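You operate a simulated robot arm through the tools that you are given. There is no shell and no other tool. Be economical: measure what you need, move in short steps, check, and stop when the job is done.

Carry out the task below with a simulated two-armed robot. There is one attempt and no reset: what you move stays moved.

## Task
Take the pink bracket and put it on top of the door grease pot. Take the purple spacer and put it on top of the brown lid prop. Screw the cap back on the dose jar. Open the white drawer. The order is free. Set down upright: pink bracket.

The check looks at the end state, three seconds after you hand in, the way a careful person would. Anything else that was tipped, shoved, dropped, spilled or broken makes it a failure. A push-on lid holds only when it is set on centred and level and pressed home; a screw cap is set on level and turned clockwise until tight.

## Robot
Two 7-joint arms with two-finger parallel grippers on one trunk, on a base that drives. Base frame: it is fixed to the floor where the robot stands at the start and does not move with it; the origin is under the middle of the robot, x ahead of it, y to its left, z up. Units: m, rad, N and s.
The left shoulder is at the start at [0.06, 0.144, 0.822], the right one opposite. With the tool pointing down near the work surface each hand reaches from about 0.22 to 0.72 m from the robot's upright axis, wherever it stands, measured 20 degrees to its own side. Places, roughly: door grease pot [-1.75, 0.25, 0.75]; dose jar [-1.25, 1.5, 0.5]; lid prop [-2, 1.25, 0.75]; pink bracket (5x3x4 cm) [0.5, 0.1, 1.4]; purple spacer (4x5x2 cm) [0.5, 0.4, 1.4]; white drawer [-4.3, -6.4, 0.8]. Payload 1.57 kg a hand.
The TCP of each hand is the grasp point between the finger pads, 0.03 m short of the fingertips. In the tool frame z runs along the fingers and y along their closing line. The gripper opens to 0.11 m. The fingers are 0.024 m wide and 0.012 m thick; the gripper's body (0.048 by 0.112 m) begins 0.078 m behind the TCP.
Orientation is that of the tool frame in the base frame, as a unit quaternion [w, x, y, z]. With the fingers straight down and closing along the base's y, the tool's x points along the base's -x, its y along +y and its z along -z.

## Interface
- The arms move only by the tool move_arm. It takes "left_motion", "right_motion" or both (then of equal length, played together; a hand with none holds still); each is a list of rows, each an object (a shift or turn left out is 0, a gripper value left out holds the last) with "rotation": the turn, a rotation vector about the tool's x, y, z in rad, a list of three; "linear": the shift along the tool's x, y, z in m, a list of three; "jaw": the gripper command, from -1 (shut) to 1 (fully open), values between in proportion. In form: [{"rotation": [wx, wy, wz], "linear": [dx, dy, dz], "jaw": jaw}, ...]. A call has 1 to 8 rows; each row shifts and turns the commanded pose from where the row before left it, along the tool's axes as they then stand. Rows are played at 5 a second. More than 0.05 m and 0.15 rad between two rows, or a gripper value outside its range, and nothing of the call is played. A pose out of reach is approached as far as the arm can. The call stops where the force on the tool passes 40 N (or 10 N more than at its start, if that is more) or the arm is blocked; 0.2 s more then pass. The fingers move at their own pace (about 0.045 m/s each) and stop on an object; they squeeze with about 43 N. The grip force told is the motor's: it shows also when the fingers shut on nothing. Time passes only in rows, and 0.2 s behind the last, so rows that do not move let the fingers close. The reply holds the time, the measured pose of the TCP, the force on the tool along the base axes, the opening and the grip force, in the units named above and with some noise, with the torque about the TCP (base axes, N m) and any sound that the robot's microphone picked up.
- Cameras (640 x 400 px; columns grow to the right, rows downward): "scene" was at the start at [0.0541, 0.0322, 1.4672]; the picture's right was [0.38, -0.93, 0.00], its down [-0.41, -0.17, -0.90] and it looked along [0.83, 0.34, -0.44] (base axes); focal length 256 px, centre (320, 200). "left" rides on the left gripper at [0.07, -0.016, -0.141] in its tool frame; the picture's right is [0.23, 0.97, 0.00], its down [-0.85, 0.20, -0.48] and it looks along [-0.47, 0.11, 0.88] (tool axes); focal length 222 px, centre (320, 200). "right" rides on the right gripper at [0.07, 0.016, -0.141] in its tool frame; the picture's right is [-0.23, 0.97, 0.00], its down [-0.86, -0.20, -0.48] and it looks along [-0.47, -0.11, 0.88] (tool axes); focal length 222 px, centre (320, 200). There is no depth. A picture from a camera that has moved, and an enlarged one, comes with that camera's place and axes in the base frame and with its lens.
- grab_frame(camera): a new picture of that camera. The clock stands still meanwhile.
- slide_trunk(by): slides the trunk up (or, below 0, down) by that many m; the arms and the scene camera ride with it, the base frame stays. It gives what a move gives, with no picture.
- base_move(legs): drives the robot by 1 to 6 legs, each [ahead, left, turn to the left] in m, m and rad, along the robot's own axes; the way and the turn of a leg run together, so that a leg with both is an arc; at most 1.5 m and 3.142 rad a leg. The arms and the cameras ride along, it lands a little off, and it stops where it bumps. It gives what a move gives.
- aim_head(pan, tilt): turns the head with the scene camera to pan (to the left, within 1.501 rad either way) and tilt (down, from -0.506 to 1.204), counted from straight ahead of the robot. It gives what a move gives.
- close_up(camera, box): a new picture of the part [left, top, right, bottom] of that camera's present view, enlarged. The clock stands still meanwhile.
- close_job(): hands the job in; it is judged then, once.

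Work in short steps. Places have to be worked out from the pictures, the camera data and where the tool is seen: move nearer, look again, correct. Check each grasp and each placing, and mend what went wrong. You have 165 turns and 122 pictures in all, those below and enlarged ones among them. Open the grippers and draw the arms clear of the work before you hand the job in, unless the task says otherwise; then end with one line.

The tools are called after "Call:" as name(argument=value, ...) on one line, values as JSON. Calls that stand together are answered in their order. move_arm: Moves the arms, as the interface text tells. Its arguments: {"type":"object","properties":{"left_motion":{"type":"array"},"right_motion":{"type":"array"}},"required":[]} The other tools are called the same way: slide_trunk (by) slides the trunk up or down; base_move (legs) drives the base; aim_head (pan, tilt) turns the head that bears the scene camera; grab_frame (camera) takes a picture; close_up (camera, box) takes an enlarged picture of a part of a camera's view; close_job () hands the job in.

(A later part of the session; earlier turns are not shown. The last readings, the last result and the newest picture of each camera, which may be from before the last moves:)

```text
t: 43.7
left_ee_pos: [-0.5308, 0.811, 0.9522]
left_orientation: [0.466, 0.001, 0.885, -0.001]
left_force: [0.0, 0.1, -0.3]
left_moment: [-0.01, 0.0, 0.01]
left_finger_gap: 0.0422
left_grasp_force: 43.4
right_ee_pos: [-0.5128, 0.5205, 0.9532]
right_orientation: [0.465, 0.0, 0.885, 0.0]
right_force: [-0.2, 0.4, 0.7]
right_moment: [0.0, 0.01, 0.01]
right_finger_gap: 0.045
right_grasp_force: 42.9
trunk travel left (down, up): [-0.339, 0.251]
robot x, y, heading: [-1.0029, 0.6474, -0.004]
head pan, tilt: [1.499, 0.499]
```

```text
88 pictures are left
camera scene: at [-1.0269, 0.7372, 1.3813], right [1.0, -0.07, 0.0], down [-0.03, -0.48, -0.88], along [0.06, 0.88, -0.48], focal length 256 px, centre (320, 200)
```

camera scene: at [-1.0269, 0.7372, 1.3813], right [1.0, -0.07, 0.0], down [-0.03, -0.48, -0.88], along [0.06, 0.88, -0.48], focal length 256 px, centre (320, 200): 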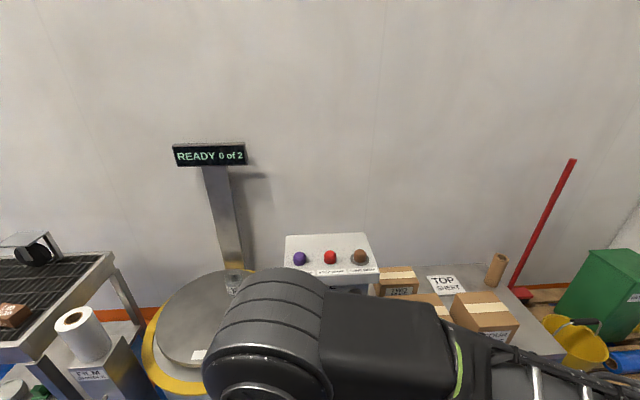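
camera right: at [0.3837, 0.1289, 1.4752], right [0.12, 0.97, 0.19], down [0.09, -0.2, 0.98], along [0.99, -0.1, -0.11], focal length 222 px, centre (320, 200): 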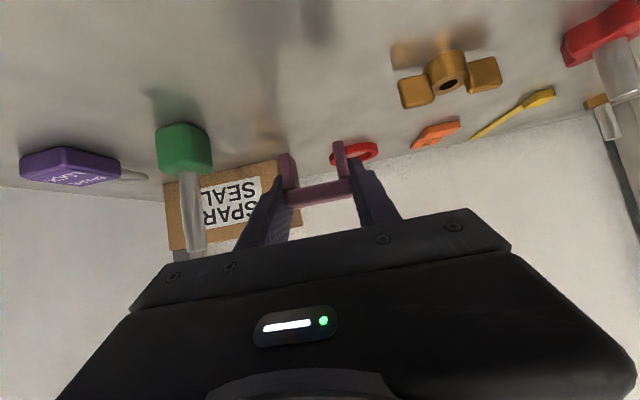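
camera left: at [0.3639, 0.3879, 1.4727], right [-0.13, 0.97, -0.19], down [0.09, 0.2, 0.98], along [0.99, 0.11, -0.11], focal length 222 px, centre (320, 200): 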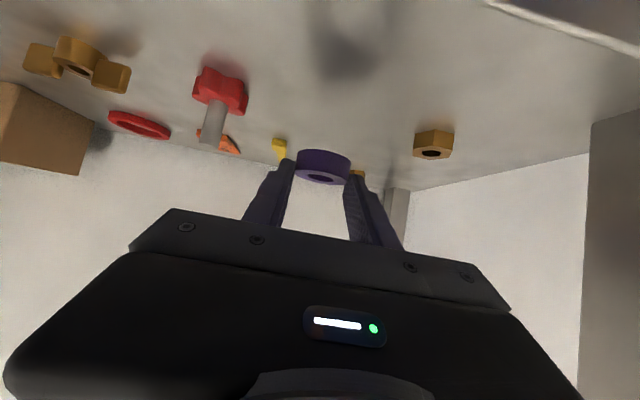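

The aisle is clear. I'll back another 0.75 m and look at both sides.

Call:
base_move(legs=[[-0.75, 0, 0]])

Call:
grab_frame(camera="scene")

Call:
aim_head(pan=-1.5, tilt=0.6)

Call:
grab_frame(camera="scene")

```text
t: 47.8
left_ee_pos: [-1.2853, 0.8118, 0.9532]
left_orientation: [0.466, -0.001, 0.885, 0.0]
left_force: [-0.1, 0.3, -0.3]
left_moment: [0.02, 0.01, 0.02]
left_finger_gap: 0.0419
left_grasp_force: 42.9
right_ee_pos: [-1.2659, 0.5198, 0.9533]
right_orientation: [0.466, -0.001, 0.885, 0.0]
right_force: [-0.2, 0.5, -0.7]
right_moment: [0.02, -0.01, 0.0]
right_finger_gap: 0.0447
right_grasp_force: 42.9
trunk travel left (down, up): [-0.339, 0.251]
robot x, y, heading: [-1.7535, 0.6484, 0.004]
head pan, tilt: [1.499, 0.499]
```

```text
87 pictures are left
camera scene: at [-1.7811, 0.7357, 1.3813], right [1.0, -0.07, 0.0], down [-0.03, -0.48, -0.88], along [0.06, 0.88, -0.48], focal length 256 px, centre (320, 200)
```

scene: 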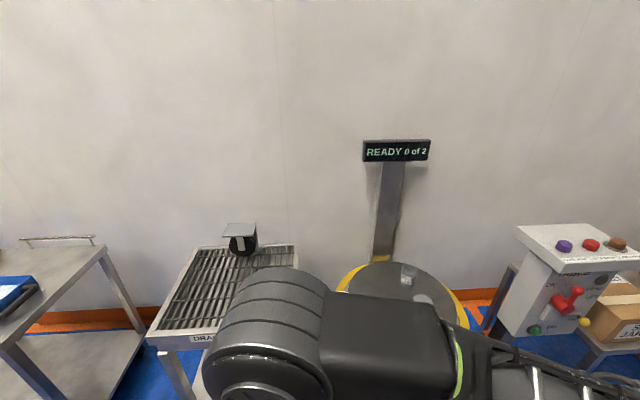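

```text
t: 50.4
left_ee_pos: [-1.2841, 0.8111, 0.9528]
left_orientation: [0.466, -0.001, 0.885, 0.0]
left_force: [0.1, 0.6, 0.6]
left_moment: [-0.01, 0.01, -0.01]
left_finger_gap: 0.0418
left_grasp_force: 42.6
right_ee_pos: [-1.2641, 0.5199, 0.9531]
right_orientation: [0.465, -0.003, 0.885, 0.002]
right_force: [0.2, 0.3, -0.2]
right_moment: [-0.01, -0.01, 0.02]
right_finger_gap: 0.0449
right_grasp_force: 43.1
trunk travel left (down, up): [-0.339, 0.251]
robot x, y, heading: [-1.7558, 0.6486, -0.0]
head pan, tilt: [-1.499, 0.6]
```

```text
86 pictures are left
camera scene: at [-1.7803, 0.5568, 1.3722], right [-1.0, -0.08, 0.0], down [-0.04, 0.56, -0.83], along [0.06, -0.82, -0.56], focal length 256 px, centre (320, 200)
```

scene: 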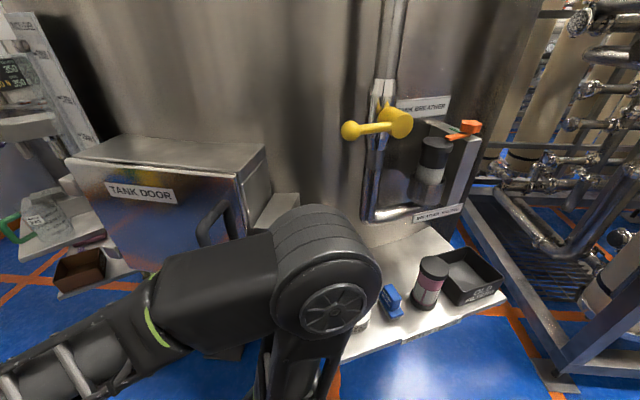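

The pot is hidden behind my right elbow, at about (-1.86, 0.21). I'll back another 0.5 m and turn 0.7 rad right to face it diagonally.

Call:
base_move(legs=[[-0.5, 0.0, 0], [0, 0, -0.7]])

Call:
aim_head(pan=-0.3, tilt=0.75)

Call:
grab_frame(camera="scene")

```text
t: 55.2
left_ee_pos: [-1.7869, 0.4713, 0.9534]
left_orientation: [0.438, 0.299, 0.833, -0.158]
left_force: [-0.2, 0.4, 0.7]
left_moment: [-0.01, 0.0, 0.0]
left_finger_gap: 0.042
left_grasp_force: 43.2
right_ee_pos: [-1.9582, 0.2334, 0.953]
right_orientation: [0.437, 0.299, 0.834, -0.157]
right_force: [-1.1, -0.2, -0.1]
right_moment: [-0.01, -0.02, -0.02]
right_finger_gap: 0.045
right_grasp_force: 42.7
trunk travel left (down, up): [-0.339, 0.251]
robot x, y, heading: [-2.256, 0.6416, -0.691]
head pan, tilt: [-1.499, 0.6]
```

```text
t: 56.6
left_ee_pos: [-1.7871, 0.4687, 0.9541]
left_orientation: [0.438, 0.299, 0.833, -0.157]
left_force: [-0.7, 1.0, 0.4]
left_moment: [0.03, 0.01, -0.01]
left_finger_gap: 0.042
left_grasp_force: 43.3
right_ee_pos: [-1.9576, 0.2337, 0.9528]
right_orientation: [0.438, 0.298, 0.833, -0.157]
right_force: [0.1, 0.5, 0.4]
right_moment: [0.05, 0.03, -0.01]
right_finger_gap: 0.0449
right_grasp_force: 42.6
trunk travel left (down, up): [-0.339, 0.251]
robot x, y, heading: [-2.2559, 0.6445, -0.688]
head pan, tilt: [-0.3, 0.75]
```

```text
85 pictures are left
camera scene: at [-2.2333, 0.5917, 1.3593], right [-0.84, -0.55, 0.0], down [-0.37, 0.57, -0.73], along [0.4, -0.61, -0.68], focal length 256 px, centre (320, 200)
```

scene: 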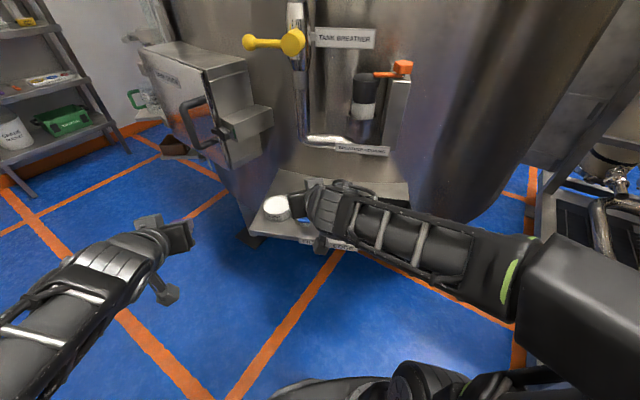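

The pot is visible now as the white tin. I'll zoom in on it from the scene camera and check the right hand's view.

Call:
close_up(camera="scene", box=[200, 160, 360, 260])

Call:
grab_frame(camera="right")

```text
4.00 times, centred on (280, 210) of scene
camera zoom: at [-2.2333, 0.5917, 1.3593], right [-0.84, -0.55, 0.0], down [-0.37, 0.57, -0.73], along [0.4, -0.61, -0.68], focal length 1025 px, centre (480, 160)
```

zoom: 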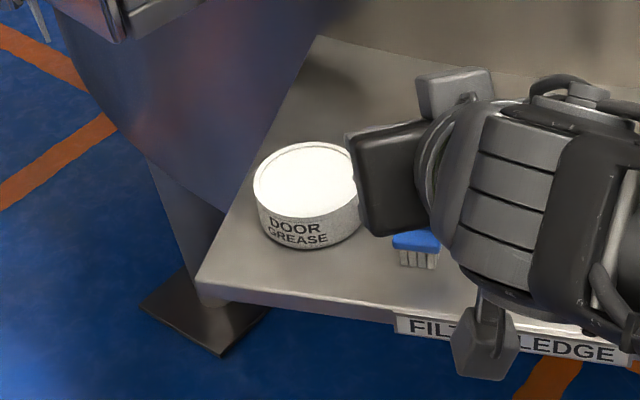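

```text
83 pictures are left
camera right: at [-2.0685, 0.3439, 0.9761], right [0.72, 0.67, 0.19], down [-0.06, -0.21, 0.98], along [0.69, -0.71, -0.11], focal length 222 px, centre (320, 200)
```

right: 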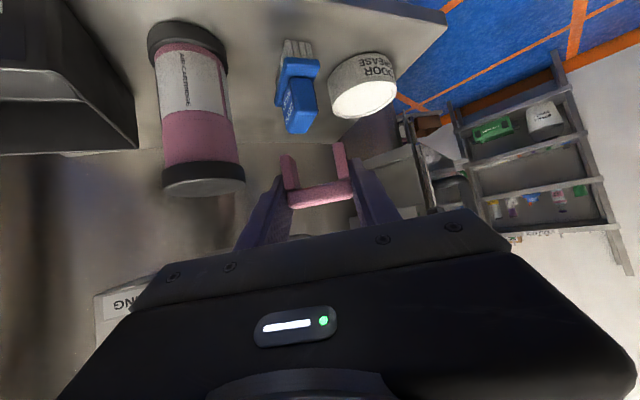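

Triangulating puts the pot top centre at about (-1.823, 0.203), z≈0.827, with a diameter of about 8 cm. The bracket's bottom is about 2.9 cm below the TCP. I'll move above the pot, keeping height.

Call:
move_arm(right_motion=[{"linear": [-0.0106, 0.0207, 0.0332]}, {"linear": [-0.0106, 0.0207, 0.0332]}, {"linear": [-0.0106, 0.0207, 0.0332]}, {}])

Call:
grab_frame(camera="right")

Call:
close_up(camera="scene", box=[200, 130, 360, 230])

```text
t: 57.6
left_ee_pos: [-1.7867, 0.469, 0.9527]
left_orientation: [0.438, 0.299, 0.833, -0.158]
left_force: [-0.1, 0.2, -0.1]
left_moment: [0.0, -0.01, 0.01]
left_finger_gap: 0.0421
left_grasp_force: 42.8
right_ee_pos: [-1.8399, 0.2188, 0.9231]
right_orientation: [0.438, 0.299, 0.833, -0.157]
right_force: [0.6, -0.2, -0.3]
right_moment: [0.01, 0.02, -0.02]
right_finger_gap: 0.0449
right_grasp_force: 43.1
trunk travel left (down, up): [-0.339, 0.251]
robot x, y, heading: [-2.2531, 0.6432, -0.686]
head pan, tilt: [-0.3, 0.75]
```

```text
82 pictures are left
camera right: at [-1.9508, 0.3286, 0.9462], right [0.72, 0.67, 0.19], down [-0.06, -0.21, 0.98], along [0.69, -0.71, -0.11], focal length 222 px, centre (320, 200)
```

right: 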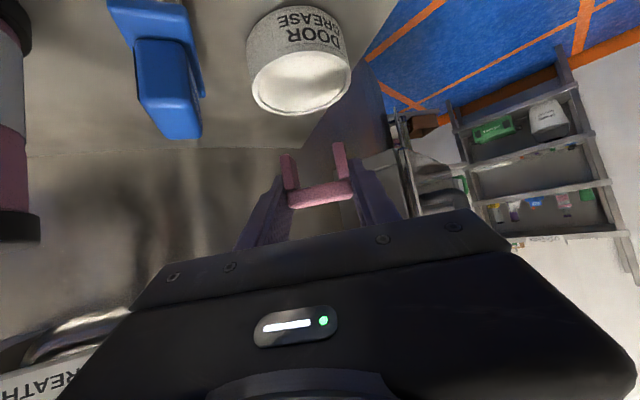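

```text
4.00 times, centred on (280, 180) of scene
camera zoom: at [-2.233, 0.5916, 1.3593], right [-0.84, -0.55, 0.0], down [-0.37, 0.57, -0.73], along [0.4, -0.61, -0.68], focal length 1025 px, centre (480, 280)
```

zoom: 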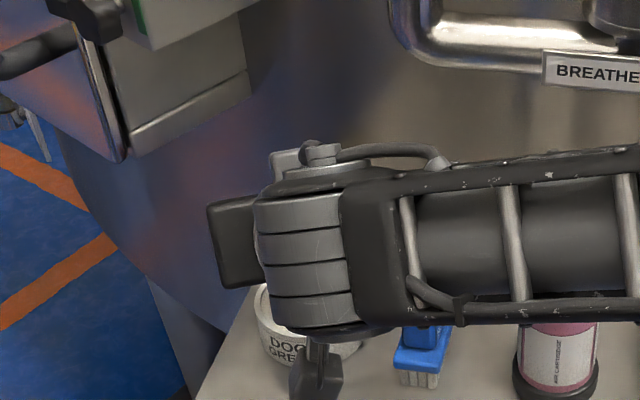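

The pot is confirmed at (-1.825, 0.204). I'll make a small lateral correction and descend to a TCP z of 0.862, which leaves about 5 mm.

Call:
move_arm(right_motion=[{"linear": [0.0207, -0.001, 0.0238]}, {"linear": [0.0207, -0.001, 0.0238]}, {}])

Call:
grab_frame(camera="right")

```text
t: 58.4
left_ee_pos: [-1.7868, 0.4708, 0.9529]
left_orientation: [0.439, 0.299, 0.833, -0.158]
left_force: [0.2, -0.4, -1.1]
left_moment: [-0.01, -0.01, -0.01]
left_finger_gap: 0.0419
left_grasp_force: 43.1
right_ee_pos: [-1.8294, 0.2059, 0.8649]
right_orientation: [0.442, 0.297, 0.832, -0.158]
right_force: [-0.5, -0.8, 18.6]
right_moment: [-0.04, 0.02, -0.01]
right_finger_gap: 0.045
right_grasp_force: 42.5
trunk travel left (down, up): [-0.339, 0.251]
robot x, y, heading: [-2.254, 0.6449, -0.691]
head pan, tilt: [-0.3, 0.75]
```

```text
80 pictures are left
camera right: at [-1.9404, 0.3168, 0.8875], right [0.72, 0.67, 0.19], down [-0.06, -0.21, 0.98], along [0.7, -0.71, -0.11], focal length 222 px, centre (320, 200)
```

right: 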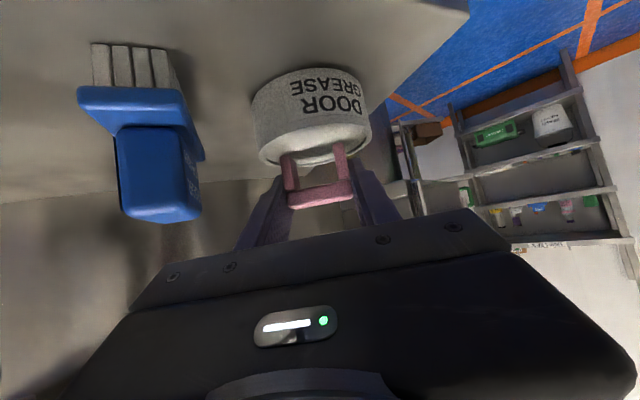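

Contact already: 18.6 N upward. I'll zoom in to verify that the feet are all on the lid.

Call:
close_up(camera="right", box=[232, 90, 392, 230])

```text
2.86 times, centred on (312, 160) of right
camera zoom: at [-1.9404, 0.3168, 0.8875], right [0.72, 0.67, 0.19], down [-0.06, -0.21, 0.98], along [0.7, -0.71, -0.11], focal length 635 px, centre (343, 314)
```

zoom: 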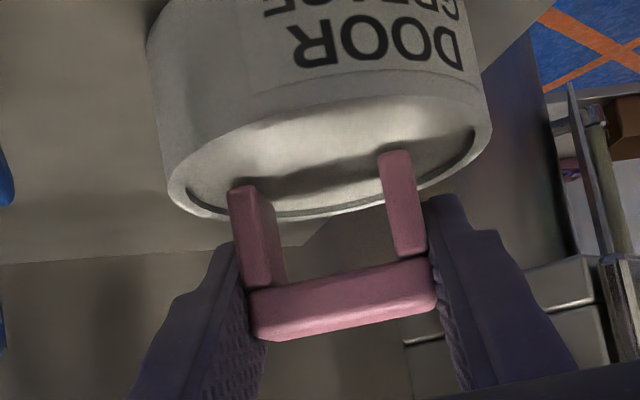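

The bracket sits over the lid, but the lid has a raised rim that my fingertips may be touching. I'll lift 6 mm, shift back 6 mm, and lower again.

Call:
move_arm(right_motion=[{"linear": [-0.006, 0, -0.004]}, {"linear": [0.0034, 0, -0.005]}, {"linear": [0.0041, 0, 0.0028]}, {}])

Call:
close_up(camera="right", box=[232, 90, 392, 230])

```text
t: 59.4
left_ee_pos: [-1.7872, 0.4707, 0.9544]
left_orientation: [0.438, 0.299, 0.833, -0.158]
left_force: [0.0, 0.3, 0.1]
left_moment: [0.01, -0.01, -0.01]
left_finger_gap: 0.0421
left_grasp_force: 42.9
right_ee_pos: [-1.8345, 0.2097, 0.8642]
right_orientation: [0.439, 0.298, 0.833, -0.157]
right_force: [-0.6, -0.6, 11.1]
right_moment: [-0.03, 0.03, -0.01]
right_finger_gap: 0.045
right_grasp_force: 43.4
trunk travel left (down, up): [-0.339, 0.251]
robot x, y, heading: [-2.2567, 0.6453, -0.689]
head pan, tilt: [-0.3, 0.75]
```

```text
2.86 times, centred on (312, 160) of right
camera zoom: at [-1.9455, 0.3206, 0.8882], right [0.72, 0.67, 0.19], down [-0.06, -0.21, 0.98], along [0.69, -0.71, -0.11], focal length 635 px, centre (343, 314)
```

zoom: 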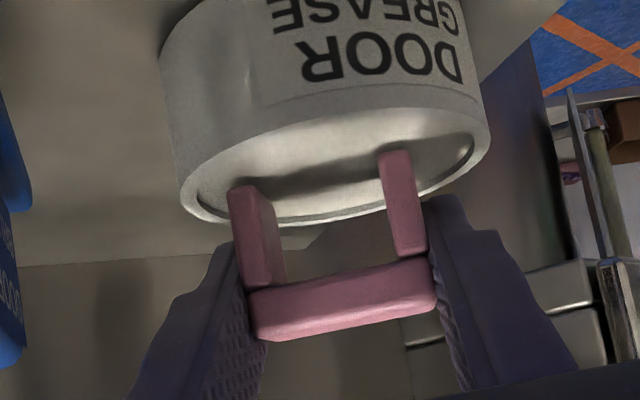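

Contact again at the same height, so the feet are resting on the lid surface and are centred. I'll relieve the pressure slightly and open the jaws.

Call:
move_arm(right_motion=[{"linear": [-0.0016, 0, -0.0011]}, {"jaw": 0.15}, {"jaw": 0.15}, {"jaw": 0.15}])

Call:
close_up(camera="right", box=[232, 90, 392, 230])

```text
t: 60.4
left_ee_pos: [-1.7871, 0.4694, 0.9533]
left_orientation: [0.438, 0.299, 0.833, -0.158]
left_force: [0.8, 0.7, -0.3]
left_moment: [-0.01, 0.03, -0.01]
left_finger_gap: 0.0423
left_grasp_force: 43.4
right_ee_pos: [-1.8345, 0.2098, 0.8662]
right_orientation: [0.438, 0.299, 0.834, -0.157]
right_force: [0.2, -0.3, 0.2]
right_moment: [0.04, -0.01, 0.0]
right_finger_gap: 0.0634
right_grasp_force: 0.0
trunk travel left (down, up): [-0.339, 0.251]
robot x, y, heading: [-2.2531, 0.6429, -0.687]
head pan, tilt: [-0.3, 0.75]
```

```text
2.86 times, centred on (312, 160) of right
camera zoom: at [-1.9453, 0.3206, 0.8888], right [0.72, 0.67, 0.19], down [-0.06, -0.21, 0.98], along [0.69, -0.71, -0.11], focal length 635 px, centre (343, 314)
```

zoom: 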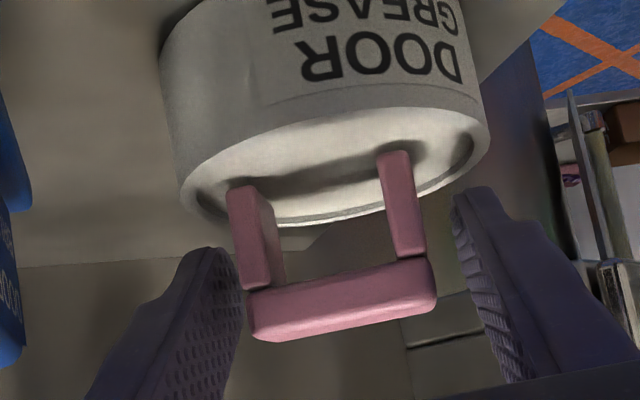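

The bracket stands stable. I'll withdraw the right hand along its axis and check.

Call:
move_arm(right_motion=[{"linear": [0, 0, -0.04]}, {"linear": [0, 0, -0.04]}, {"linear": [0, 0, -0.045]}, {"linear": [0, 0, -0.03]}])

Call:
close_up(camera="scene", box=[200, 150, 360, 250])

```text
t: 61.4
left_ee_pos: [-1.7869, 0.4688, 0.9532]
left_orientation: [0.438, 0.299, 0.833, -0.158]
left_force: [0.3, -0.5, 0.1]
left_moment: [0.01, 0.02, 0.04]
left_finger_gap: 0.0421
left_grasp_force: 43.2
right_ee_pos: [-1.9343, 0.2912, 0.9551]
right_orientation: [0.437, 0.299, 0.833, -0.158]
right_force: [0.6, -0.4, 0.1]
right_moment: [-0.01, 0.01, -0.01]
right_finger_gap: 0.063
right_grasp_force: 0.0
trunk travel left (down, up): [-0.339, 0.251]
robot x, y, heading: [-2.2537, 0.643, -0.689]
head pan, tilt: [-0.3, 0.75]
```

```text
4.00 times, centred on (280, 200) of scene
camera zoom: at [-2.2336, 0.5919, 1.3593], right [-0.84, -0.55, 0.0], down [-0.37, 0.57, -0.73], along [0.4, -0.61, -0.68], focal length 1025 px, centre (480, 200)
```

zoom: 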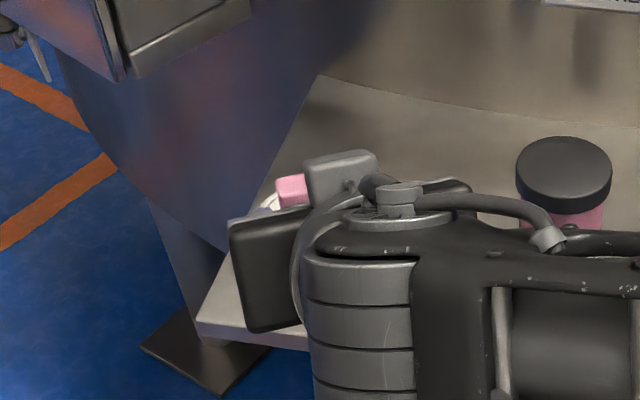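

The bracket is standing on the pot. I'll turn left 1.4 rad toward the drain stand with the spacer hand.

Call:
base_move(legs=[[0, 0, 1.4]])

Call:
aim_head(pan=0.2, tilt=0.75)

Call:
grab_frame(camera="scene")

Call:
grab_frame(camera="left")

```text
t: 65.3
left_ee_pos: [-2.008, 1.0776, 0.9524]
left_orientation: [0.436, -0.312, 0.828, 0.164]
left_force: [0.6, 0.1, -0.1]
left_moment: [0.02, 0.03, -0.02]
left_finger_gap: 0.0419
left_grasp_force: 43.1
right_ee_pos: [-1.8553, 0.9052, 0.9561]
right_orientation: [0.435, -0.313, 0.828, 0.165]
right_force: [0.1, -0.1, 0.2]
right_moment: [-0.01, -0.01, 0.02]
right_finger_gap: 0.0634
right_grasp_force: 0.1
trunk travel left (down, up): [-0.339, 0.251]
robot x, y, heading: [-2.2548, 0.643, 0.723]
head pan, tilt: [-0.3, 0.75]
```

```text
t: 66.2
left_ee_pos: [-2.008, 1.0793, 0.9528]
left_orientation: [0.436, -0.312, 0.828, 0.164]
left_force: [0.0, 0.1, -0.3]
left_moment: [0.01, -0.01, 0.01]
left_finger_gap: 0.042
left_grasp_force: 43.1
right_ee_pos: [-1.8548, 0.9048, 0.9537]
right_orientation: [0.435, -0.313, 0.828, 0.164]
right_force: [-0.4, 0.8, 0.5]
right_moment: [-0.02, -0.03, 0.0]
right_finger_gap: 0.0634
right_grasp_force: 0.1
trunk travel left (down, up): [-0.339, 0.251]
robot x, y, heading: [-2.2552, 0.6442, 0.72]
head pan, tilt: [0.201, 0.75]
```

```text
75 pictures are left
camera scene: at [-2.2281, 0.6881, 1.3593], right [0.8, -0.6, 0.0], down [-0.41, -0.54, -0.73], along [0.44, 0.58, -0.68], focal length 256 px, centre (320, 200)
```

scene: 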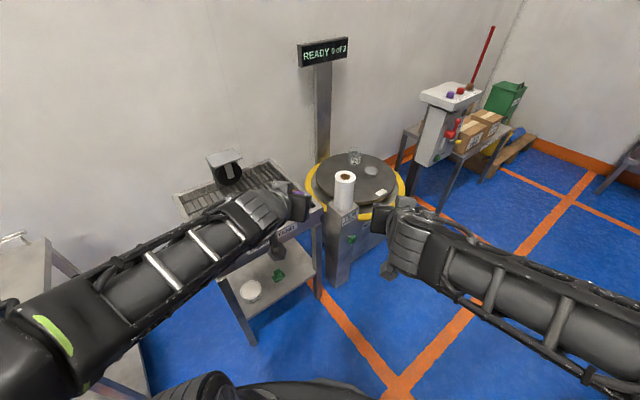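

```text
74 pictures are left
camera left: at [-2.1153, 0.9624, 0.9748], right [-0.74, 0.65, -0.19], down [-0.06, 0.21, 0.98], along [0.67, 0.73, -0.11], focal length 222 px, centre (320, 200)
```

left: 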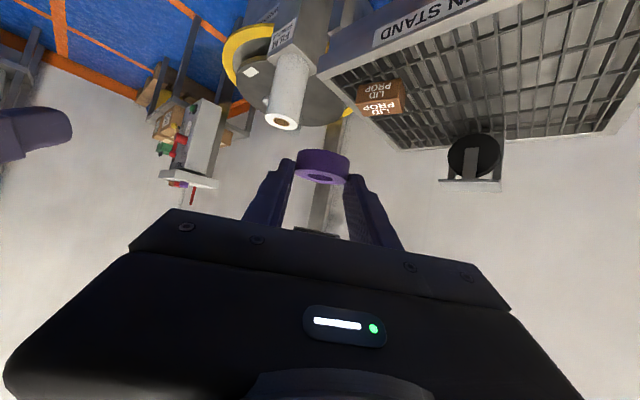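

The left-hand view shows the LID PROP block, at roughly (-1.91, 1.31) with its top at z≈0.74. I'll drive forward 0.12 m for reach and look again for a second bearing.

Call:
base_move(legs=[[0.12, 0, 0]])

Call:
close_up(camera="left", box=[260, 0, 580, 200])

Call:
close_up(camera="scene", box=[160, 130, 400, 280])

```text
t: 67.5
left_ee_pos: [-1.9163, 1.1579, 0.9535]
left_orientation: [0.436, -0.312, 0.828, 0.164]
left_force: [-0.4, 0.2, 0.5]
left_moment: [-0.02, 0.02, -0.03]
left_finger_gap: 0.0418
left_grasp_force: 43.0
right_ee_pos: [-1.7638, 0.9844, 0.9549]
right_orientation: [0.435, -0.313, 0.828, 0.164]
right_force: [-0.9, 0.5, -0.3]
right_moment: [0.0, 0.01, -0.03]
right_finger_gap: 0.0633
right_grasp_force: 0.1
trunk travel left (down, up): [-0.339, 0.251]
robot x, y, heading: [-2.1631, 0.7232, 0.717]
head pan, tilt: [0.201, 0.75]
```

```text
2.00 times, centred on (420, 100) of left
camera zoom: at [-2.0242, 1.0428, 0.9746], right [-0.74, 0.65, -0.19], down [-0.06, 0.21, 0.98], along [0.67, 0.73, -0.11], focal length 444 px, centre (120, 400)
```

zoom: 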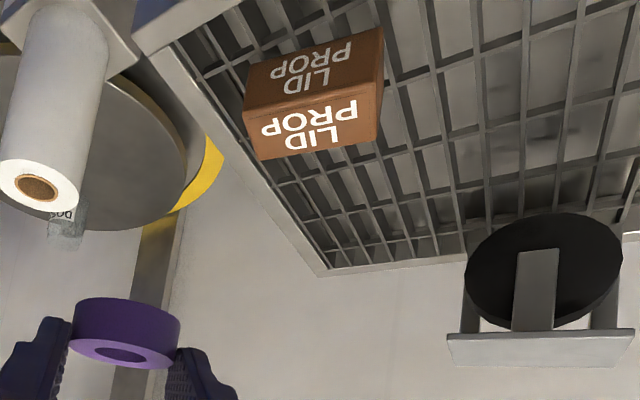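

```text
2.67 times, centred on (280, 205) of scene
camera zoom: at [-2.1367, 0.7687, 1.3593], right [0.8, -0.6, 0.0], down [-0.41, -0.54, -0.73], along [0.44, 0.58, -0.68], focal length 684 px, centre (427, 187)
```

zoom: 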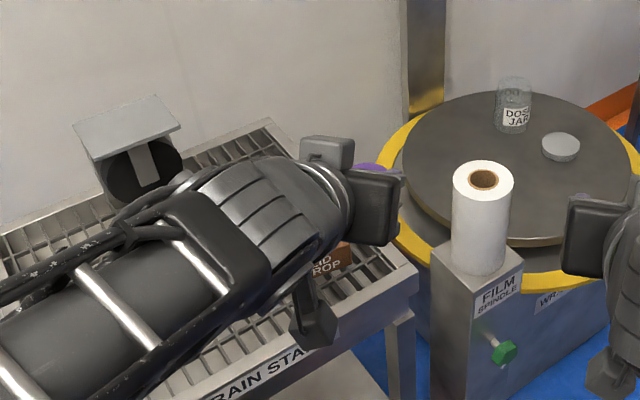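

The block top is at about z 0.705, near (-1.89, 1.33). I'll move the left hand partway over it and re-measure.

Call:
move_arm(left_motion=[{"linear": [0.0087, 0.025, 0.0272]}, {"linear": [0.0087, 0.025, 0.0272]}, {"linear": [0.0087, 0.025, 0.0272]}, {"linear": [0.0087, 0.025, 0.0272]}, {}])

Call:
grab_frame(camera="left")

```text
t: 68.7
left_ee_pos: [-1.9319, 1.2798, 0.8617]
left_orientation: [0.435, -0.313, 0.828, 0.164]
left_force: [0.3, 0.8, 0.1]
left_moment: [-0.03, 0.03, -0.03]
left_finger_gap: 0.0419
left_grasp_force: 42.4
right_ee_pos: [-1.7641, 0.985, 0.9544]
right_orientation: [0.435, -0.313, 0.828, 0.165]
right_force: [-0.3, 0.4, 0.5]
right_moment: [-0.01, 0.0, -0.01]
right_finger_gap: 0.0633
right_grasp_force: 0.1
trunk travel left (down, up): [-0.339, 0.251]
robot x, y, heading: [-2.1639, 0.7241, 0.722]
head pan, tilt: [0.201, 0.75]
```

```text
71 pictures are left
camera left: at [-2.0387, 1.1636, 0.8838], right [-0.74, 0.65, -0.19], down [-0.06, 0.21, 0.98], along [0.67, 0.73, -0.11], focal length 222 px, centre (320, 200)
```

left: 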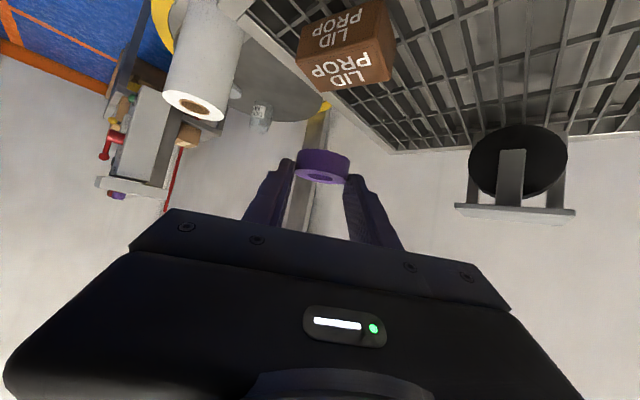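

Estimates of the block top height disagree (0.705 vs 0.737). I'll descend 5 cm without moving forward, to get clear vertical parallax.

Call:
move_arm(left_motion=[{"linear": [0.0206, 0.004, 0.0141]}, {"linear": [0.0206, 0.004, 0.0141]}, {}])

Call:
grab_frame(camera="left")

```text
t: 69.5
left_ee_pos: [-1.9354, 1.2851, 0.8121]
left_orientation: [0.437, -0.312, 0.828, 0.164]
left_force: [0.3, 0.8, 0.0]
left_moment: [0.01, 0.03, 0.01]
left_finger_gap: 0.0421
left_grasp_force: 42.9
right_ee_pos: [-1.7644, 0.9838, 0.956]
right_orientation: [0.435, -0.313, 0.828, 0.165]
right_force: [0.0, -0.3, 0.4]
right_moment: [-0.02, 0.03, 0.01]
right_finger_gap: 0.0635
right_grasp_force: 0.0
trunk travel left (down, up): [-0.339, 0.251]
robot x, y, heading: [-2.1665, 0.7207, 0.721]
head pan, tilt: [0.201, 0.75]
```

```text
70 pictures are left
camera left: at [-2.0431, 1.1694, 0.8343], right [-0.74, 0.65, -0.19], down [-0.07, 0.21, 0.98], along [0.67, 0.73, -0.11], focal length 222 px, centre (320, 200)
```

left: 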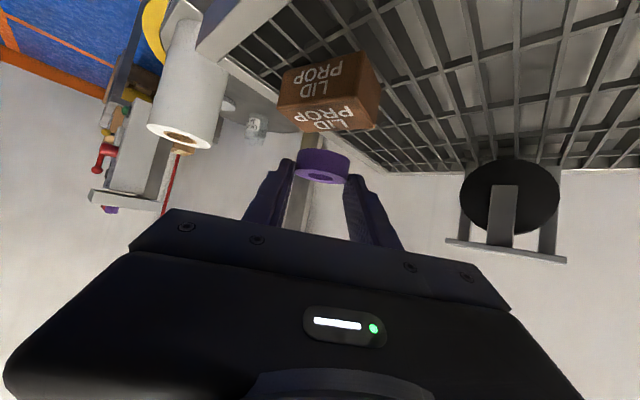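

Vertical parallax gives block top z≈0.734, centred 3.9 cm ahead of the TCP. I'll move the ring over it and descend to 6 mm above contact.

Call:
move_arm(left_motion=[{"linear": [0.0069, 0, 0.0272]}, {"linear": [0.0147, 0, 0.0173]}, {}])

Call:
close_up(camera="left", box=[220, 80, 420, 205])

```text
t: 70.2
left_ee_pos: [-1.9168, 1.301, 0.7707]
left_orientation: [0.438, -0.312, 0.827, 0.165]
left_force: [-2.2, 2.2, 14.2]
left_moment: [0.18, -0.07, 0.02]
left_finger_gap: 0.0416
left_grasp_force: 43.4
right_ee_pos: [-1.7646, 0.9848, 0.9562]
right_orientation: [0.435, -0.313, 0.828, 0.165]
right_force: [-0.2, -0.1, -0.4]
right_moment: [0.02, -0.01, -0.02]
right_finger_gap: 0.0631
right_grasp_force: 0.1
trunk travel left (down, up): [-0.339, 0.251]
robot x, y, heading: [-2.1617, 0.7238, 0.72]
head pan, tilt: [0.201, 0.75]
```

```text
3.20 times, centred on (320, 142) of left
camera zoom: at [-2.0238, 1.1858, 0.7921], right [-0.74, 0.65, -0.19], down [-0.07, 0.21, 0.98], along [0.67, 0.73, -0.11], focal length 711 px, centre (320, 384)
```

zoom: 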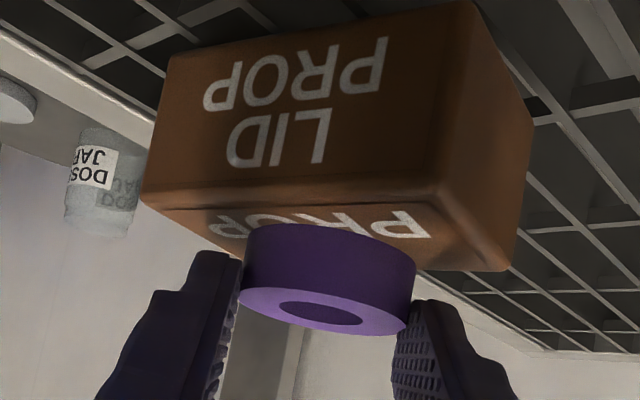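

The ring is in contact on the block, perhaps a little far forward. I'll lift 4 mm, shift back 5 mm, and lower gently until contact.

Call:
move_arm(left_motion=[{"linear": [-0.0041, 0, -0.0028]}, {"linear": [0.0028, -0.002, -0.0041]}, {"linear": [0.0033, 0, 0.0023]}, {}])

Call:
close_up(camera="left", box=[220, 80, 420, 205])

```text
t: 71.2
left_ee_pos: [-1.9198, 1.296, 0.7708]
left_orientation: [0.437, -0.312, 0.828, 0.164]
left_force: [0.4, -0.9, 6.8]
left_moment: [0.1, -0.1, 0.02]
left_finger_gap: 0.0419
left_grasp_force: 42.9
right_ee_pos: [-1.7652, 0.9842, 0.9552]
right_orientation: [0.435, -0.314, 0.828, 0.166]
right_force: [-0.6, 0.5, -0.4]
right_moment: [0.0, 0.04, -0.01]
right_finger_gap: 0.0631
right_grasp_force: 0.1
trunk travel left (down, up): [-0.339, 0.251]
robot x, y, heading: [-2.162, 0.723, 0.727]
head pan, tilt: [0.201, 0.75]
```

```text
3.20 times, centred on (320, 142) of left
camera zoom: at [-2.0268, 1.1807, 0.7928], right [-0.74, 0.65, -0.19], down [-0.07, 0.21, 0.98], along [0.67, 0.73, -0.11], focal length 711 px, centre (320, 384)
```

zoom: 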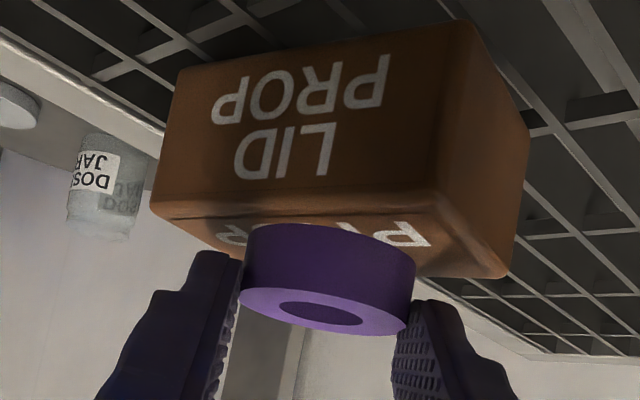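

The ring rests on the block with light contact. I'll open the jaws a little.

Call:
move_arm(left_motion=[{"jaw": 0.1}, {"jaw": 0.1}, {"jaw": 0.1}])

Call:
close_up(camera="left", box=[220, 80, 420, 205])

```text
t: 72.0
left_ee_pos: [-1.9189, 1.2963, 0.7708]
left_orientation: [0.436, -0.313, 0.828, 0.164]
left_force: [-0.1, 0.1, 0.9]
left_moment: [-0.01, 0.02, 0.0]
left_finger_gap: 0.0604
left_grasp_force: 0.2
right_ee_pos: [-1.7648, 0.9852, 0.9541]
right_orientation: [0.435, -0.313, 0.828, 0.164]
right_force: [-1.1, -0.7, -0.1]
right_moment: [0.02, 0.03, -0.02]
right_finger_gap: 0.0633
right_grasp_force: 0.0
trunk travel left (down, up): [-0.339, 0.251]
robot x, y, heading: [-2.1608, 0.7275, 0.722]
head pan, tilt: [0.201, 0.75]
```

```text
3.20 times, centred on (320, 142) of left
camera zoom: at [-2.0269, 1.1809, 0.7923], right [-0.74, 0.65, -0.19], down [-0.06, 0.21, 0.98], along [0.67, 0.73, -0.11], focal length 711 px, centre (320, 384)
```

zoom: 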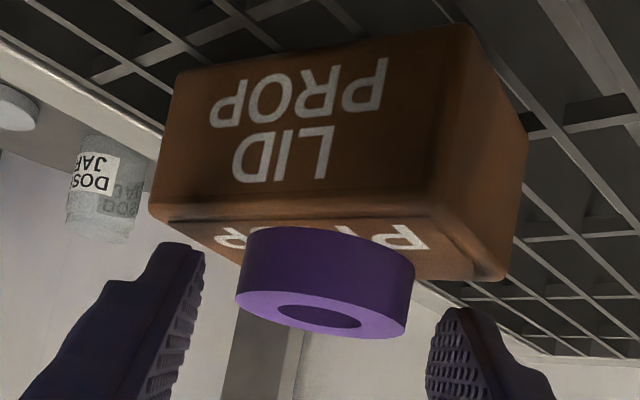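

It stays put. I'll withdraw the left hand along its axis and up.

Call:
move_arm(left_motion=[{"linear": [0, 0, -0.04]}, {"linear": [0, 0, -0.045]}, {"linear": [0, 0, -0.045]}, {"linear": [-0.02, 0, -0.04]}, {"linear": [-0.02, 0, -0.04]}])

Call:
grab_frame(camera="left")

Call:
grab_frame(camera="scene")

```text
t: 73.2
left_ee_pos: [-2.0211, 1.221, 0.9326]
left_orientation: [0.434, -0.314, 0.828, 0.165]
left_force: [0.7, -1.1, 0.1]
left_moment: [0.03, 0.04, 0.08]
left_finger_gap: 0.0605
left_grasp_force: 0.1
left hand out of reach, approached as far as the arm can: row 2, 3
right_ee_pos: [-1.7645, 0.9842, 0.9539]
right_orientation: [0.434, -0.313, 0.828, 0.165]
right_force: [0.8, -1.1, 0.3]
right_moment: [-0.01, 0.0, 0.02]
right_finger_gap: 0.0633
right_grasp_force: 0.1
trunk travel left (down, up): [-0.339, 0.251]
robot x, y, heading: [-2.1677, 0.7202, 0.727]
head pan, tilt: [0.201, 0.75]
```

```text
66 pictures are left
camera left: at [-2.1281, 1.1039, 0.9546], right [-0.74, 0.64, -0.19], down [-0.06, 0.21, 0.98], along [0.67, 0.74, -0.12], focal length 222 px, centre (320, 200)
```

left: 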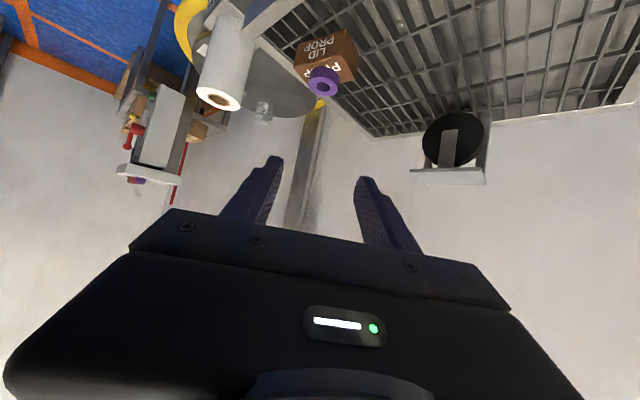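

```text
65 pictures are left
camera scene: at [-2.1367, 0.7677, 1.3593], right [0.8, -0.6, 0.0], down [-0.41, -0.54, -0.73], along [0.44, 0.58, -0.68], focal length 256 px, centre (320, 200)
```

scene: 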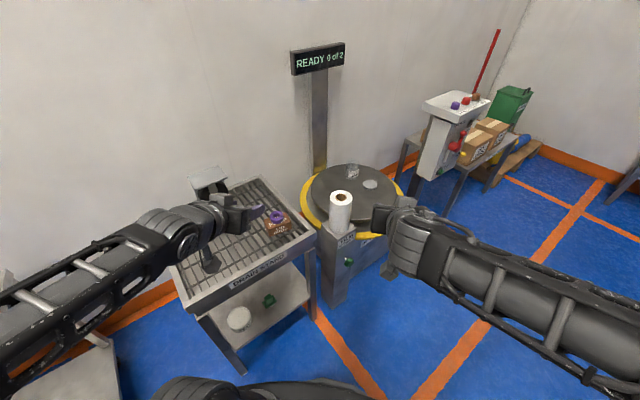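

The spacer sits well on the lid prop. Next is the dose jar; I'll take a close-up of the turntable with jar and cap.

Call:
close_up(camera="scene", box=[290, 120, 450, 220])

```text
4.00 times, centred on (370, 170) of scene
camera zoom: at [-2.1367, 0.7677, 1.3593], right [0.8, -0.6, 0.0], down [-0.41, -0.54, -0.73], along [0.44, 0.58, -0.68], focal length 1025 px, centre (120, 320)
```

zoom: 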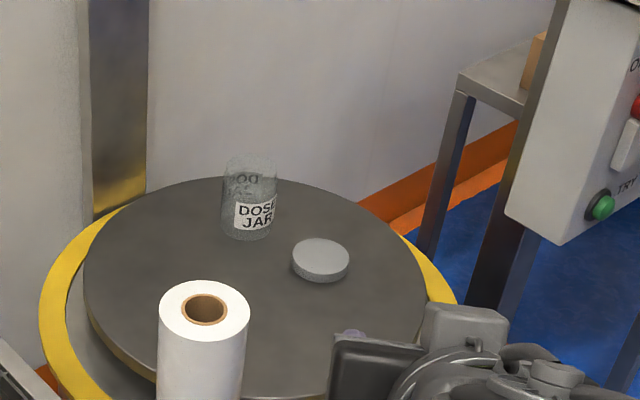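

Cap is near (-1.314, 1.43) and the jar near (-1.32, 1.55) on the turntable at z≈0.5. The disc radius is about 0.22, centred at (-1.385, 1.475). I'll pull the left hand inboard, back out, and drive round so I'm facing the turntable from the aisle.

Call:
move_arm(left_motion=[{"linear": [0, -0.04, 0]}, {"linear": [0, -0.04, 0]}, {"linear": [0, -0.04, 0]}])

Call:
base_move(legs=[[-0.15, 0, 0], [0, 0, -0.727], [0.96, 0, 0], [0, 0, 1.571]])

Call:
aim_head(pan=0, tilt=0.8)

Call:
grab_frame(camera="scene")

```text
t: 74.0
left_ee_pos: [-1.9408, 1.1293, 0.9334]
left_orientation: [0.436, -0.313, 0.828, 0.164]
left_force: [-0.9, 0.6, 0.0]
left_moment: [0.01, -0.01, 0.04]
left_finger_gap: 0.0603
left_grasp_force: 0.1
right_ee_pos: [-1.7645, 0.9847, 0.9553]
right_orientation: [0.435, -0.313, 0.828, 0.165]
right_force: [0.6, -1.1, 1.0]
right_moment: [-0.03, -0.02, 0.04]
right_finger_gap: 0.0635
right_grasp_force: 0.0
trunk travel left (down, up): [-0.339, 0.251]
robot x, y, heading: [-2.1608, 0.7272, 0.723]
head pan, tilt: [0.201, 0.75]
```

```text
t: 85.7
left_ee_pos: [-1.476, 1.0615, 0.9333]
left_orientation: [0.33, -0.624, 0.628, 0.327]
left_force: [-0.2, -0.5, -0.3]
left_moment: [0.0, 0.01, 0.0]
left_finger_gap: 0.0604
left_grasp_force: 0.0
right_ee_pos: [-1.2517, 1.0961, 0.9549]
right_orientation: [0.329, -0.625, 0.627, 0.329]
right_force: [0.7, 0.2, 0.1]
right_moment: [-0.01, 0.02, 0.03]
right_finger_gap: 0.0636
right_grasp_force: 0.1
trunk travel left (down, up): [-0.339, 0.251]
robot x, y, heading: [-1.3214, 0.6214, 1.572]
head pan, tilt: [0.201, 0.75]
```

```text
t: 86.5
left_ee_pos: [-1.4759, 1.0612, 0.9347]
left_orientation: [0.33, -0.625, 0.627, 0.328]
left_force: [0.1, 0.2, 0.2]
left_moment: [-0.01, 0.05, 0.02]
left_finger_gap: 0.0606
left_grasp_force: 0.0
right_ee_pos: [-1.2521, 1.0973, 0.9549]
right_orientation: [0.33, -0.625, 0.627, 0.329]
right_force: [0.3, -0.3, 0.6]
right_moment: [-0.01, -0.03, -0.01]
right_finger_gap: 0.0634
right_grasp_force: 0.0
trunk travel left (down, up): [-0.339, 0.251]
robot x, y, heading: [-1.3211, 0.6231, 1.561]
head pan, tilt: [0.0, 0.799]
```

```text
63 pictures are left
camera scene: at [-1.3223, 0.6739, 1.3554], right [1.0, 0.0, 0.0], down [0.0, -0.72, -0.7], along [0.0, 0.7, -0.72], focal length 256 px, centre (320, 200)
```

scene: 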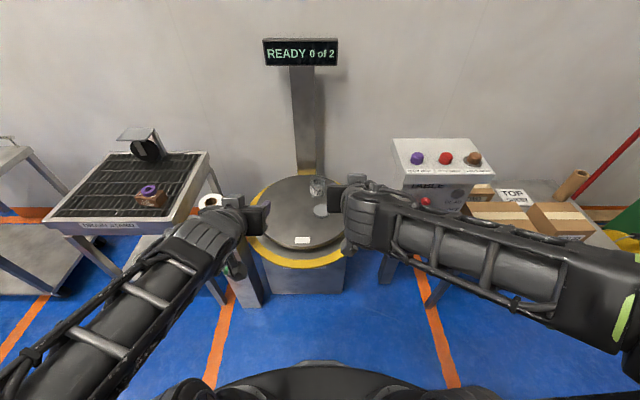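

There's a clear view, and the base front has room. I'll set the right hand to point straight down (undoing its tilt) before driving closer.

Call:
move_arm(right_motion=[{"rotation": [0, 0.1386, 0]}, {"rotation": [0, 0.1386, 0]}, {"rotation": [0, 0.1386, 0]}, {"rotation": [0, 0.1386, 0]}, {"rotation": [0, 0.1386, 0]}, {"rotation": [0, 0.1386, 0]}, {"rotation": [0, 0.1386, 0], "jaw": 1}, {}])

Call:
base_move(legs=[[0.23, 0, 0]])

Call:
grab_frame(camera="scene")

Call:
grab_frame(camera="right")

```text
t: 88.3
left_ee_pos: [-1.4773, 1.0618, 0.9333]
left_orientation: [0.331, -0.624, 0.627, 0.329]
left_force: [0.9, 0.2, -0.5]
left_moment: [0.0, 0.01, 0.02]
left_finger_gap: 0.0607
left_grasp_force: 0.0
right_ee_pos: [-1.252, 1.097, 0.9537]
right_orientation: [0.048, -0.705, 0.706, 0.049]
right_force: [1.1, 0.1, 0.5]
right_moment: [-0.01, -0.02, -0.02]
right_finger_gap: 0.1099
right_grasp_force: 0.1
right hand out of reach, approached as far as the arm can: row 7
trunk travel left (down, up): [-0.339, 0.251]
robot x, y, heading: [-1.3193, 0.6287, 1.569]
head pan, tilt: [0.0, 0.799]
```

```text
t: 90.0
left_ee_pos: [-1.4763, 1.2935, 0.9349]
left_orientation: [0.33, -0.625, 0.627, 0.328]
left_force: [0.6, 0.4, 0.4]
left_moment: [0.01, -0.02, 0.04]
left_finger_gap: 0.0603
left_grasp_force: 0.0
right_ee_pos: [-1.2504, 1.3291, 0.9543]
right_orientation: [0.048, -0.705, 0.706, 0.048]
right_force: [-0.3, 0.5, -0.3]
right_moment: [-0.03, -0.03, -0.01]
right_finger_gap: 0.1099
right_grasp_force: 0.0
trunk travel left (down, up): [-0.339, 0.251]
robot x, y, heading: [-1.3193, 0.8583, 1.568]
head pan, tilt: [0.0, 0.799]
```

```text
62 pictures are left
camera scene: at [-1.3215, 0.9059, 1.3553], right [1.0, 0.0, 0.0], down [0.0, -0.72, -0.7], along [0.0, 0.7, -0.72], focal length 256 px, centre (320, 200)
```

scene: 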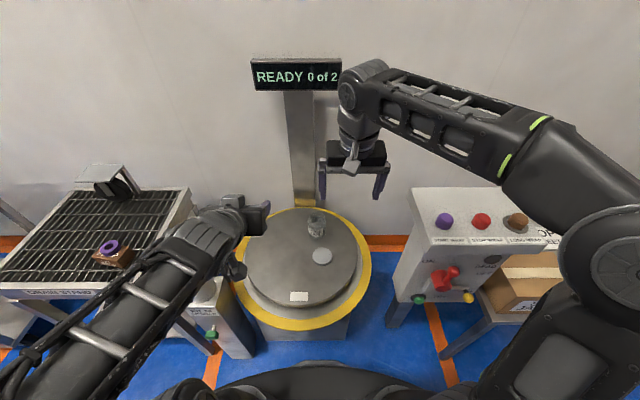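

```text
61 pictures are left
camera right: at [-1.268, 1.2399, 1.0854], right [-0.97, 0.23, 0.03], down [0.2, 0.78, 0.59], along [0.11, 0.58, -0.81], focal length 222 px, centre (320, 200)
```

right: 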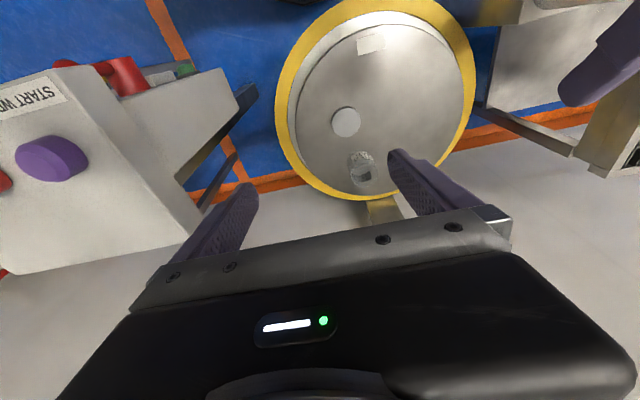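

Now I can see jar and cap. A close-up from the scene camera for measurement.

Call:
close_up(camera="scene", box=[260, 200, 380, 275])

Call:
close_up(camera="right", box=[300, 90, 420, 200])

```text
5.33 times, centred on (320, 238) of scene
camera zoom: at [-1.3215, 0.9059, 1.3553], right [1.0, 0.0, 0.0], down [0.0, -0.72, -0.7], along [0.0, 0.7, -0.72], focal length 1367 px, centre (320, 0)
```

zoom: 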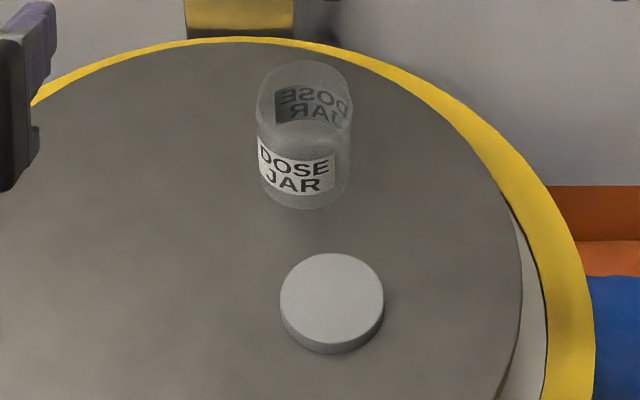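

```text
3.64 times, centred on (360, 145) of right
camera zoom: at [-1.268, 1.2399, 1.0854], right [-0.97, 0.23, 0.03], down [0.2, 0.78, 0.59], along [0.11, 0.58, -0.81], focal length 808 px, centre (174, 400)
```

zoom: 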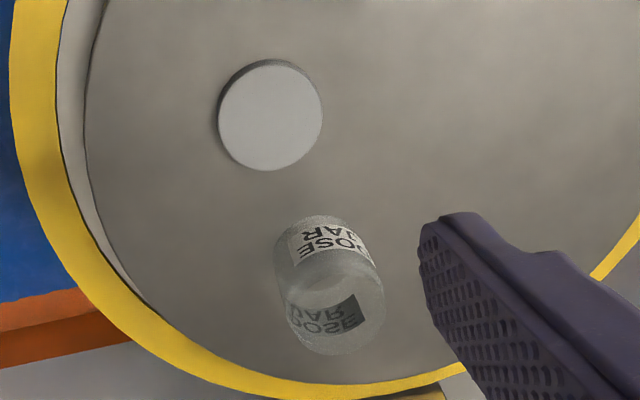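

Measured: cap top at (-1.3105, 1.427, 0.519), 7.3 cm across. Jar rim at (-1.3285, 1.535, 0.612). I'll straighten the right hand and descend to above the cap.

Call:
move_arm(right_motion=[{"linear": [0, 0, 0.045]}, {"linear": [0, 0, 0.04], "rotation": [0, 0.136, 0]}, {"linear": [-0.018, 0.012, 0.042]}, {"linear": [-0.018, 0.012, 0.042]}, {"linear": [-0.018, 0.012, 0.042]}, {"linear": [-0.018, 0.012, 0.042]}, {"linear": [-0.018, 0.012, 0.042]}, {}])

Call:
grab_frame(camera="right")

```text
t: 91.8
left_ee_pos: [-1.4753, 1.2932, 0.9345]
left_orientation: [0.33, -0.625, 0.626, 0.329]
left_force: [-1.0, 0.5, 0.7]
left_moment: [-0.01, 0.01, 0.03]
left_finger_gap: 0.0607
left_grasp_force: 0.0
right_ee_pos: [-1.309, 1.4309, 0.6606]
right_orientation: [0.0, -0.707, 0.707, 0.0]
right_force: [0.5, 0.3, -0.8]
right_moment: [0.01, -0.02, -0.01]
right_finger_gap: 0.1101
right_grasp_force: 0.0
trunk travel left (down, up): [-0.339, 0.251]
robot x, y, heading: [-1.3231, 0.8598, 1.569]
head pan, tilt: [0.0, 0.799]
```

```text
58 pictures are left
camera right: at [-1.3269, 1.3606, 0.8022], right [-0.97, 0.23, 0.0], down [0.2, 0.85, 0.48], along [0.11, 0.47, -0.88], focal length 222 px, centre (320, 200)
```

right: 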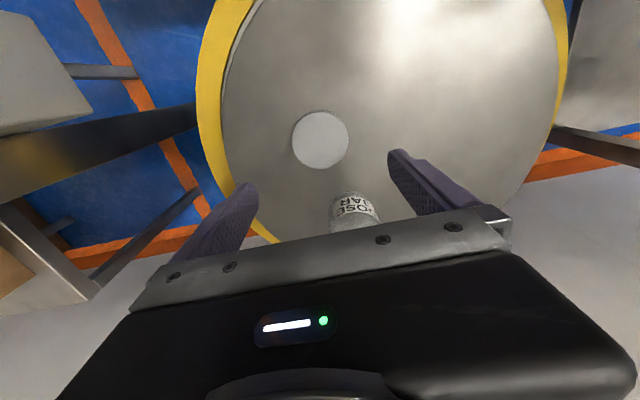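

Cap confirmed at (-1.311, 1.427). I'll descend to grip height (TCP z≈0.537).

Call:
move_arm(right_motion=[{"linear": [0.004, 0.002, 0.041]}, {"linear": [0, 0, 0.041]}, {"linear": [0, 0, 0.04]}, {}])

Call:
close_up(camera="right", box=[200, 90, 440, 240])

```text
t: 92.8
left_ee_pos: [-1.4756, 1.2944, 0.9346]
left_orientation: [0.331, -0.624, 0.627, 0.328]
left_force: [-0.1, -0.5, 0.6]
left_moment: [0.0, 0.02, -0.03]
left_finger_gap: 0.0605
left_grasp_force: 0.1
right_ee_pos: [-1.3127, 1.4264, 0.5389]
right_orientation: [0.0, -0.706, 0.708, 0.001]
right_force: [-0.3, 0.6, -0.1]
right_moment: [-0.04, -0.04, 0.0]
right_finger_gap: 0.1101
right_grasp_force: 0.2
trunk travel left (down, up): [-0.339, 0.251]
robot x, y, heading: [-1.3197, 0.8539, 1.571]
head pan, tilt: [0.0, 0.799]
```

```text
2.67 times, centred on (320, 165) of right
camera zoom: at [-1.329, 1.3556, 0.6806], right [-0.97, 0.23, 0.0], down [0.2, 0.85, 0.48], along [0.11, 0.47, -0.88], focal length 592 px, centre (320, 293)
```

zoom: 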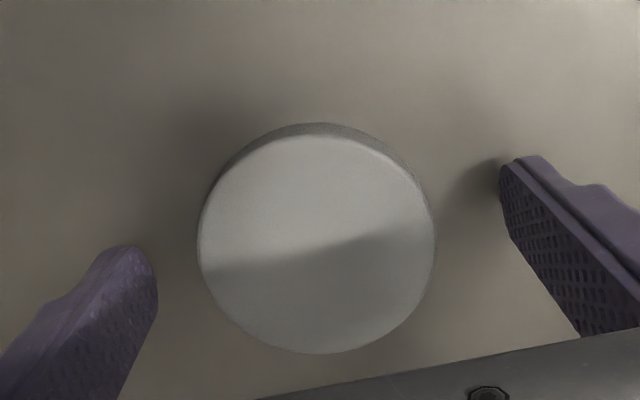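

Fingers straddle the cap and are well centred. I'll lower 5 mm and close.

Call:
move_arm(right_motion=[{"linear": [0, 0, 0.005]}, {"jaw": -1}, {"jaw": -1}, {"jaw": -1}, {"jaw": -1}, {}])

```text
t: 94.2
left_ee_pos: [-1.4766, 1.2929, 0.9337]
left_orientation: [0.33, -0.625, 0.626, 0.329]
left_force: [-0.2, -0.1, 0.4]
left_moment: [0.0, 0.03, 0.01]
left_finger_gap: 0.0604
left_grasp_force: 0.2
right_ee_pos: [-1.3124, 1.4262, 0.5345]
right_orientation: [0.0, -0.706, 0.708, 0.001]
right_force: [-0.4, 0.5, 0.7]
right_moment: [-0.03, 0.05, 0.01]
right_finger_gap: 0.0698
right_grasp_force: 38.6
trunk travel left (down, up): [-0.339, 0.251]
robot x, y, heading: [-1.3174, 0.8556, 1.569]
head pan, tilt: [0.0, 0.799]
```

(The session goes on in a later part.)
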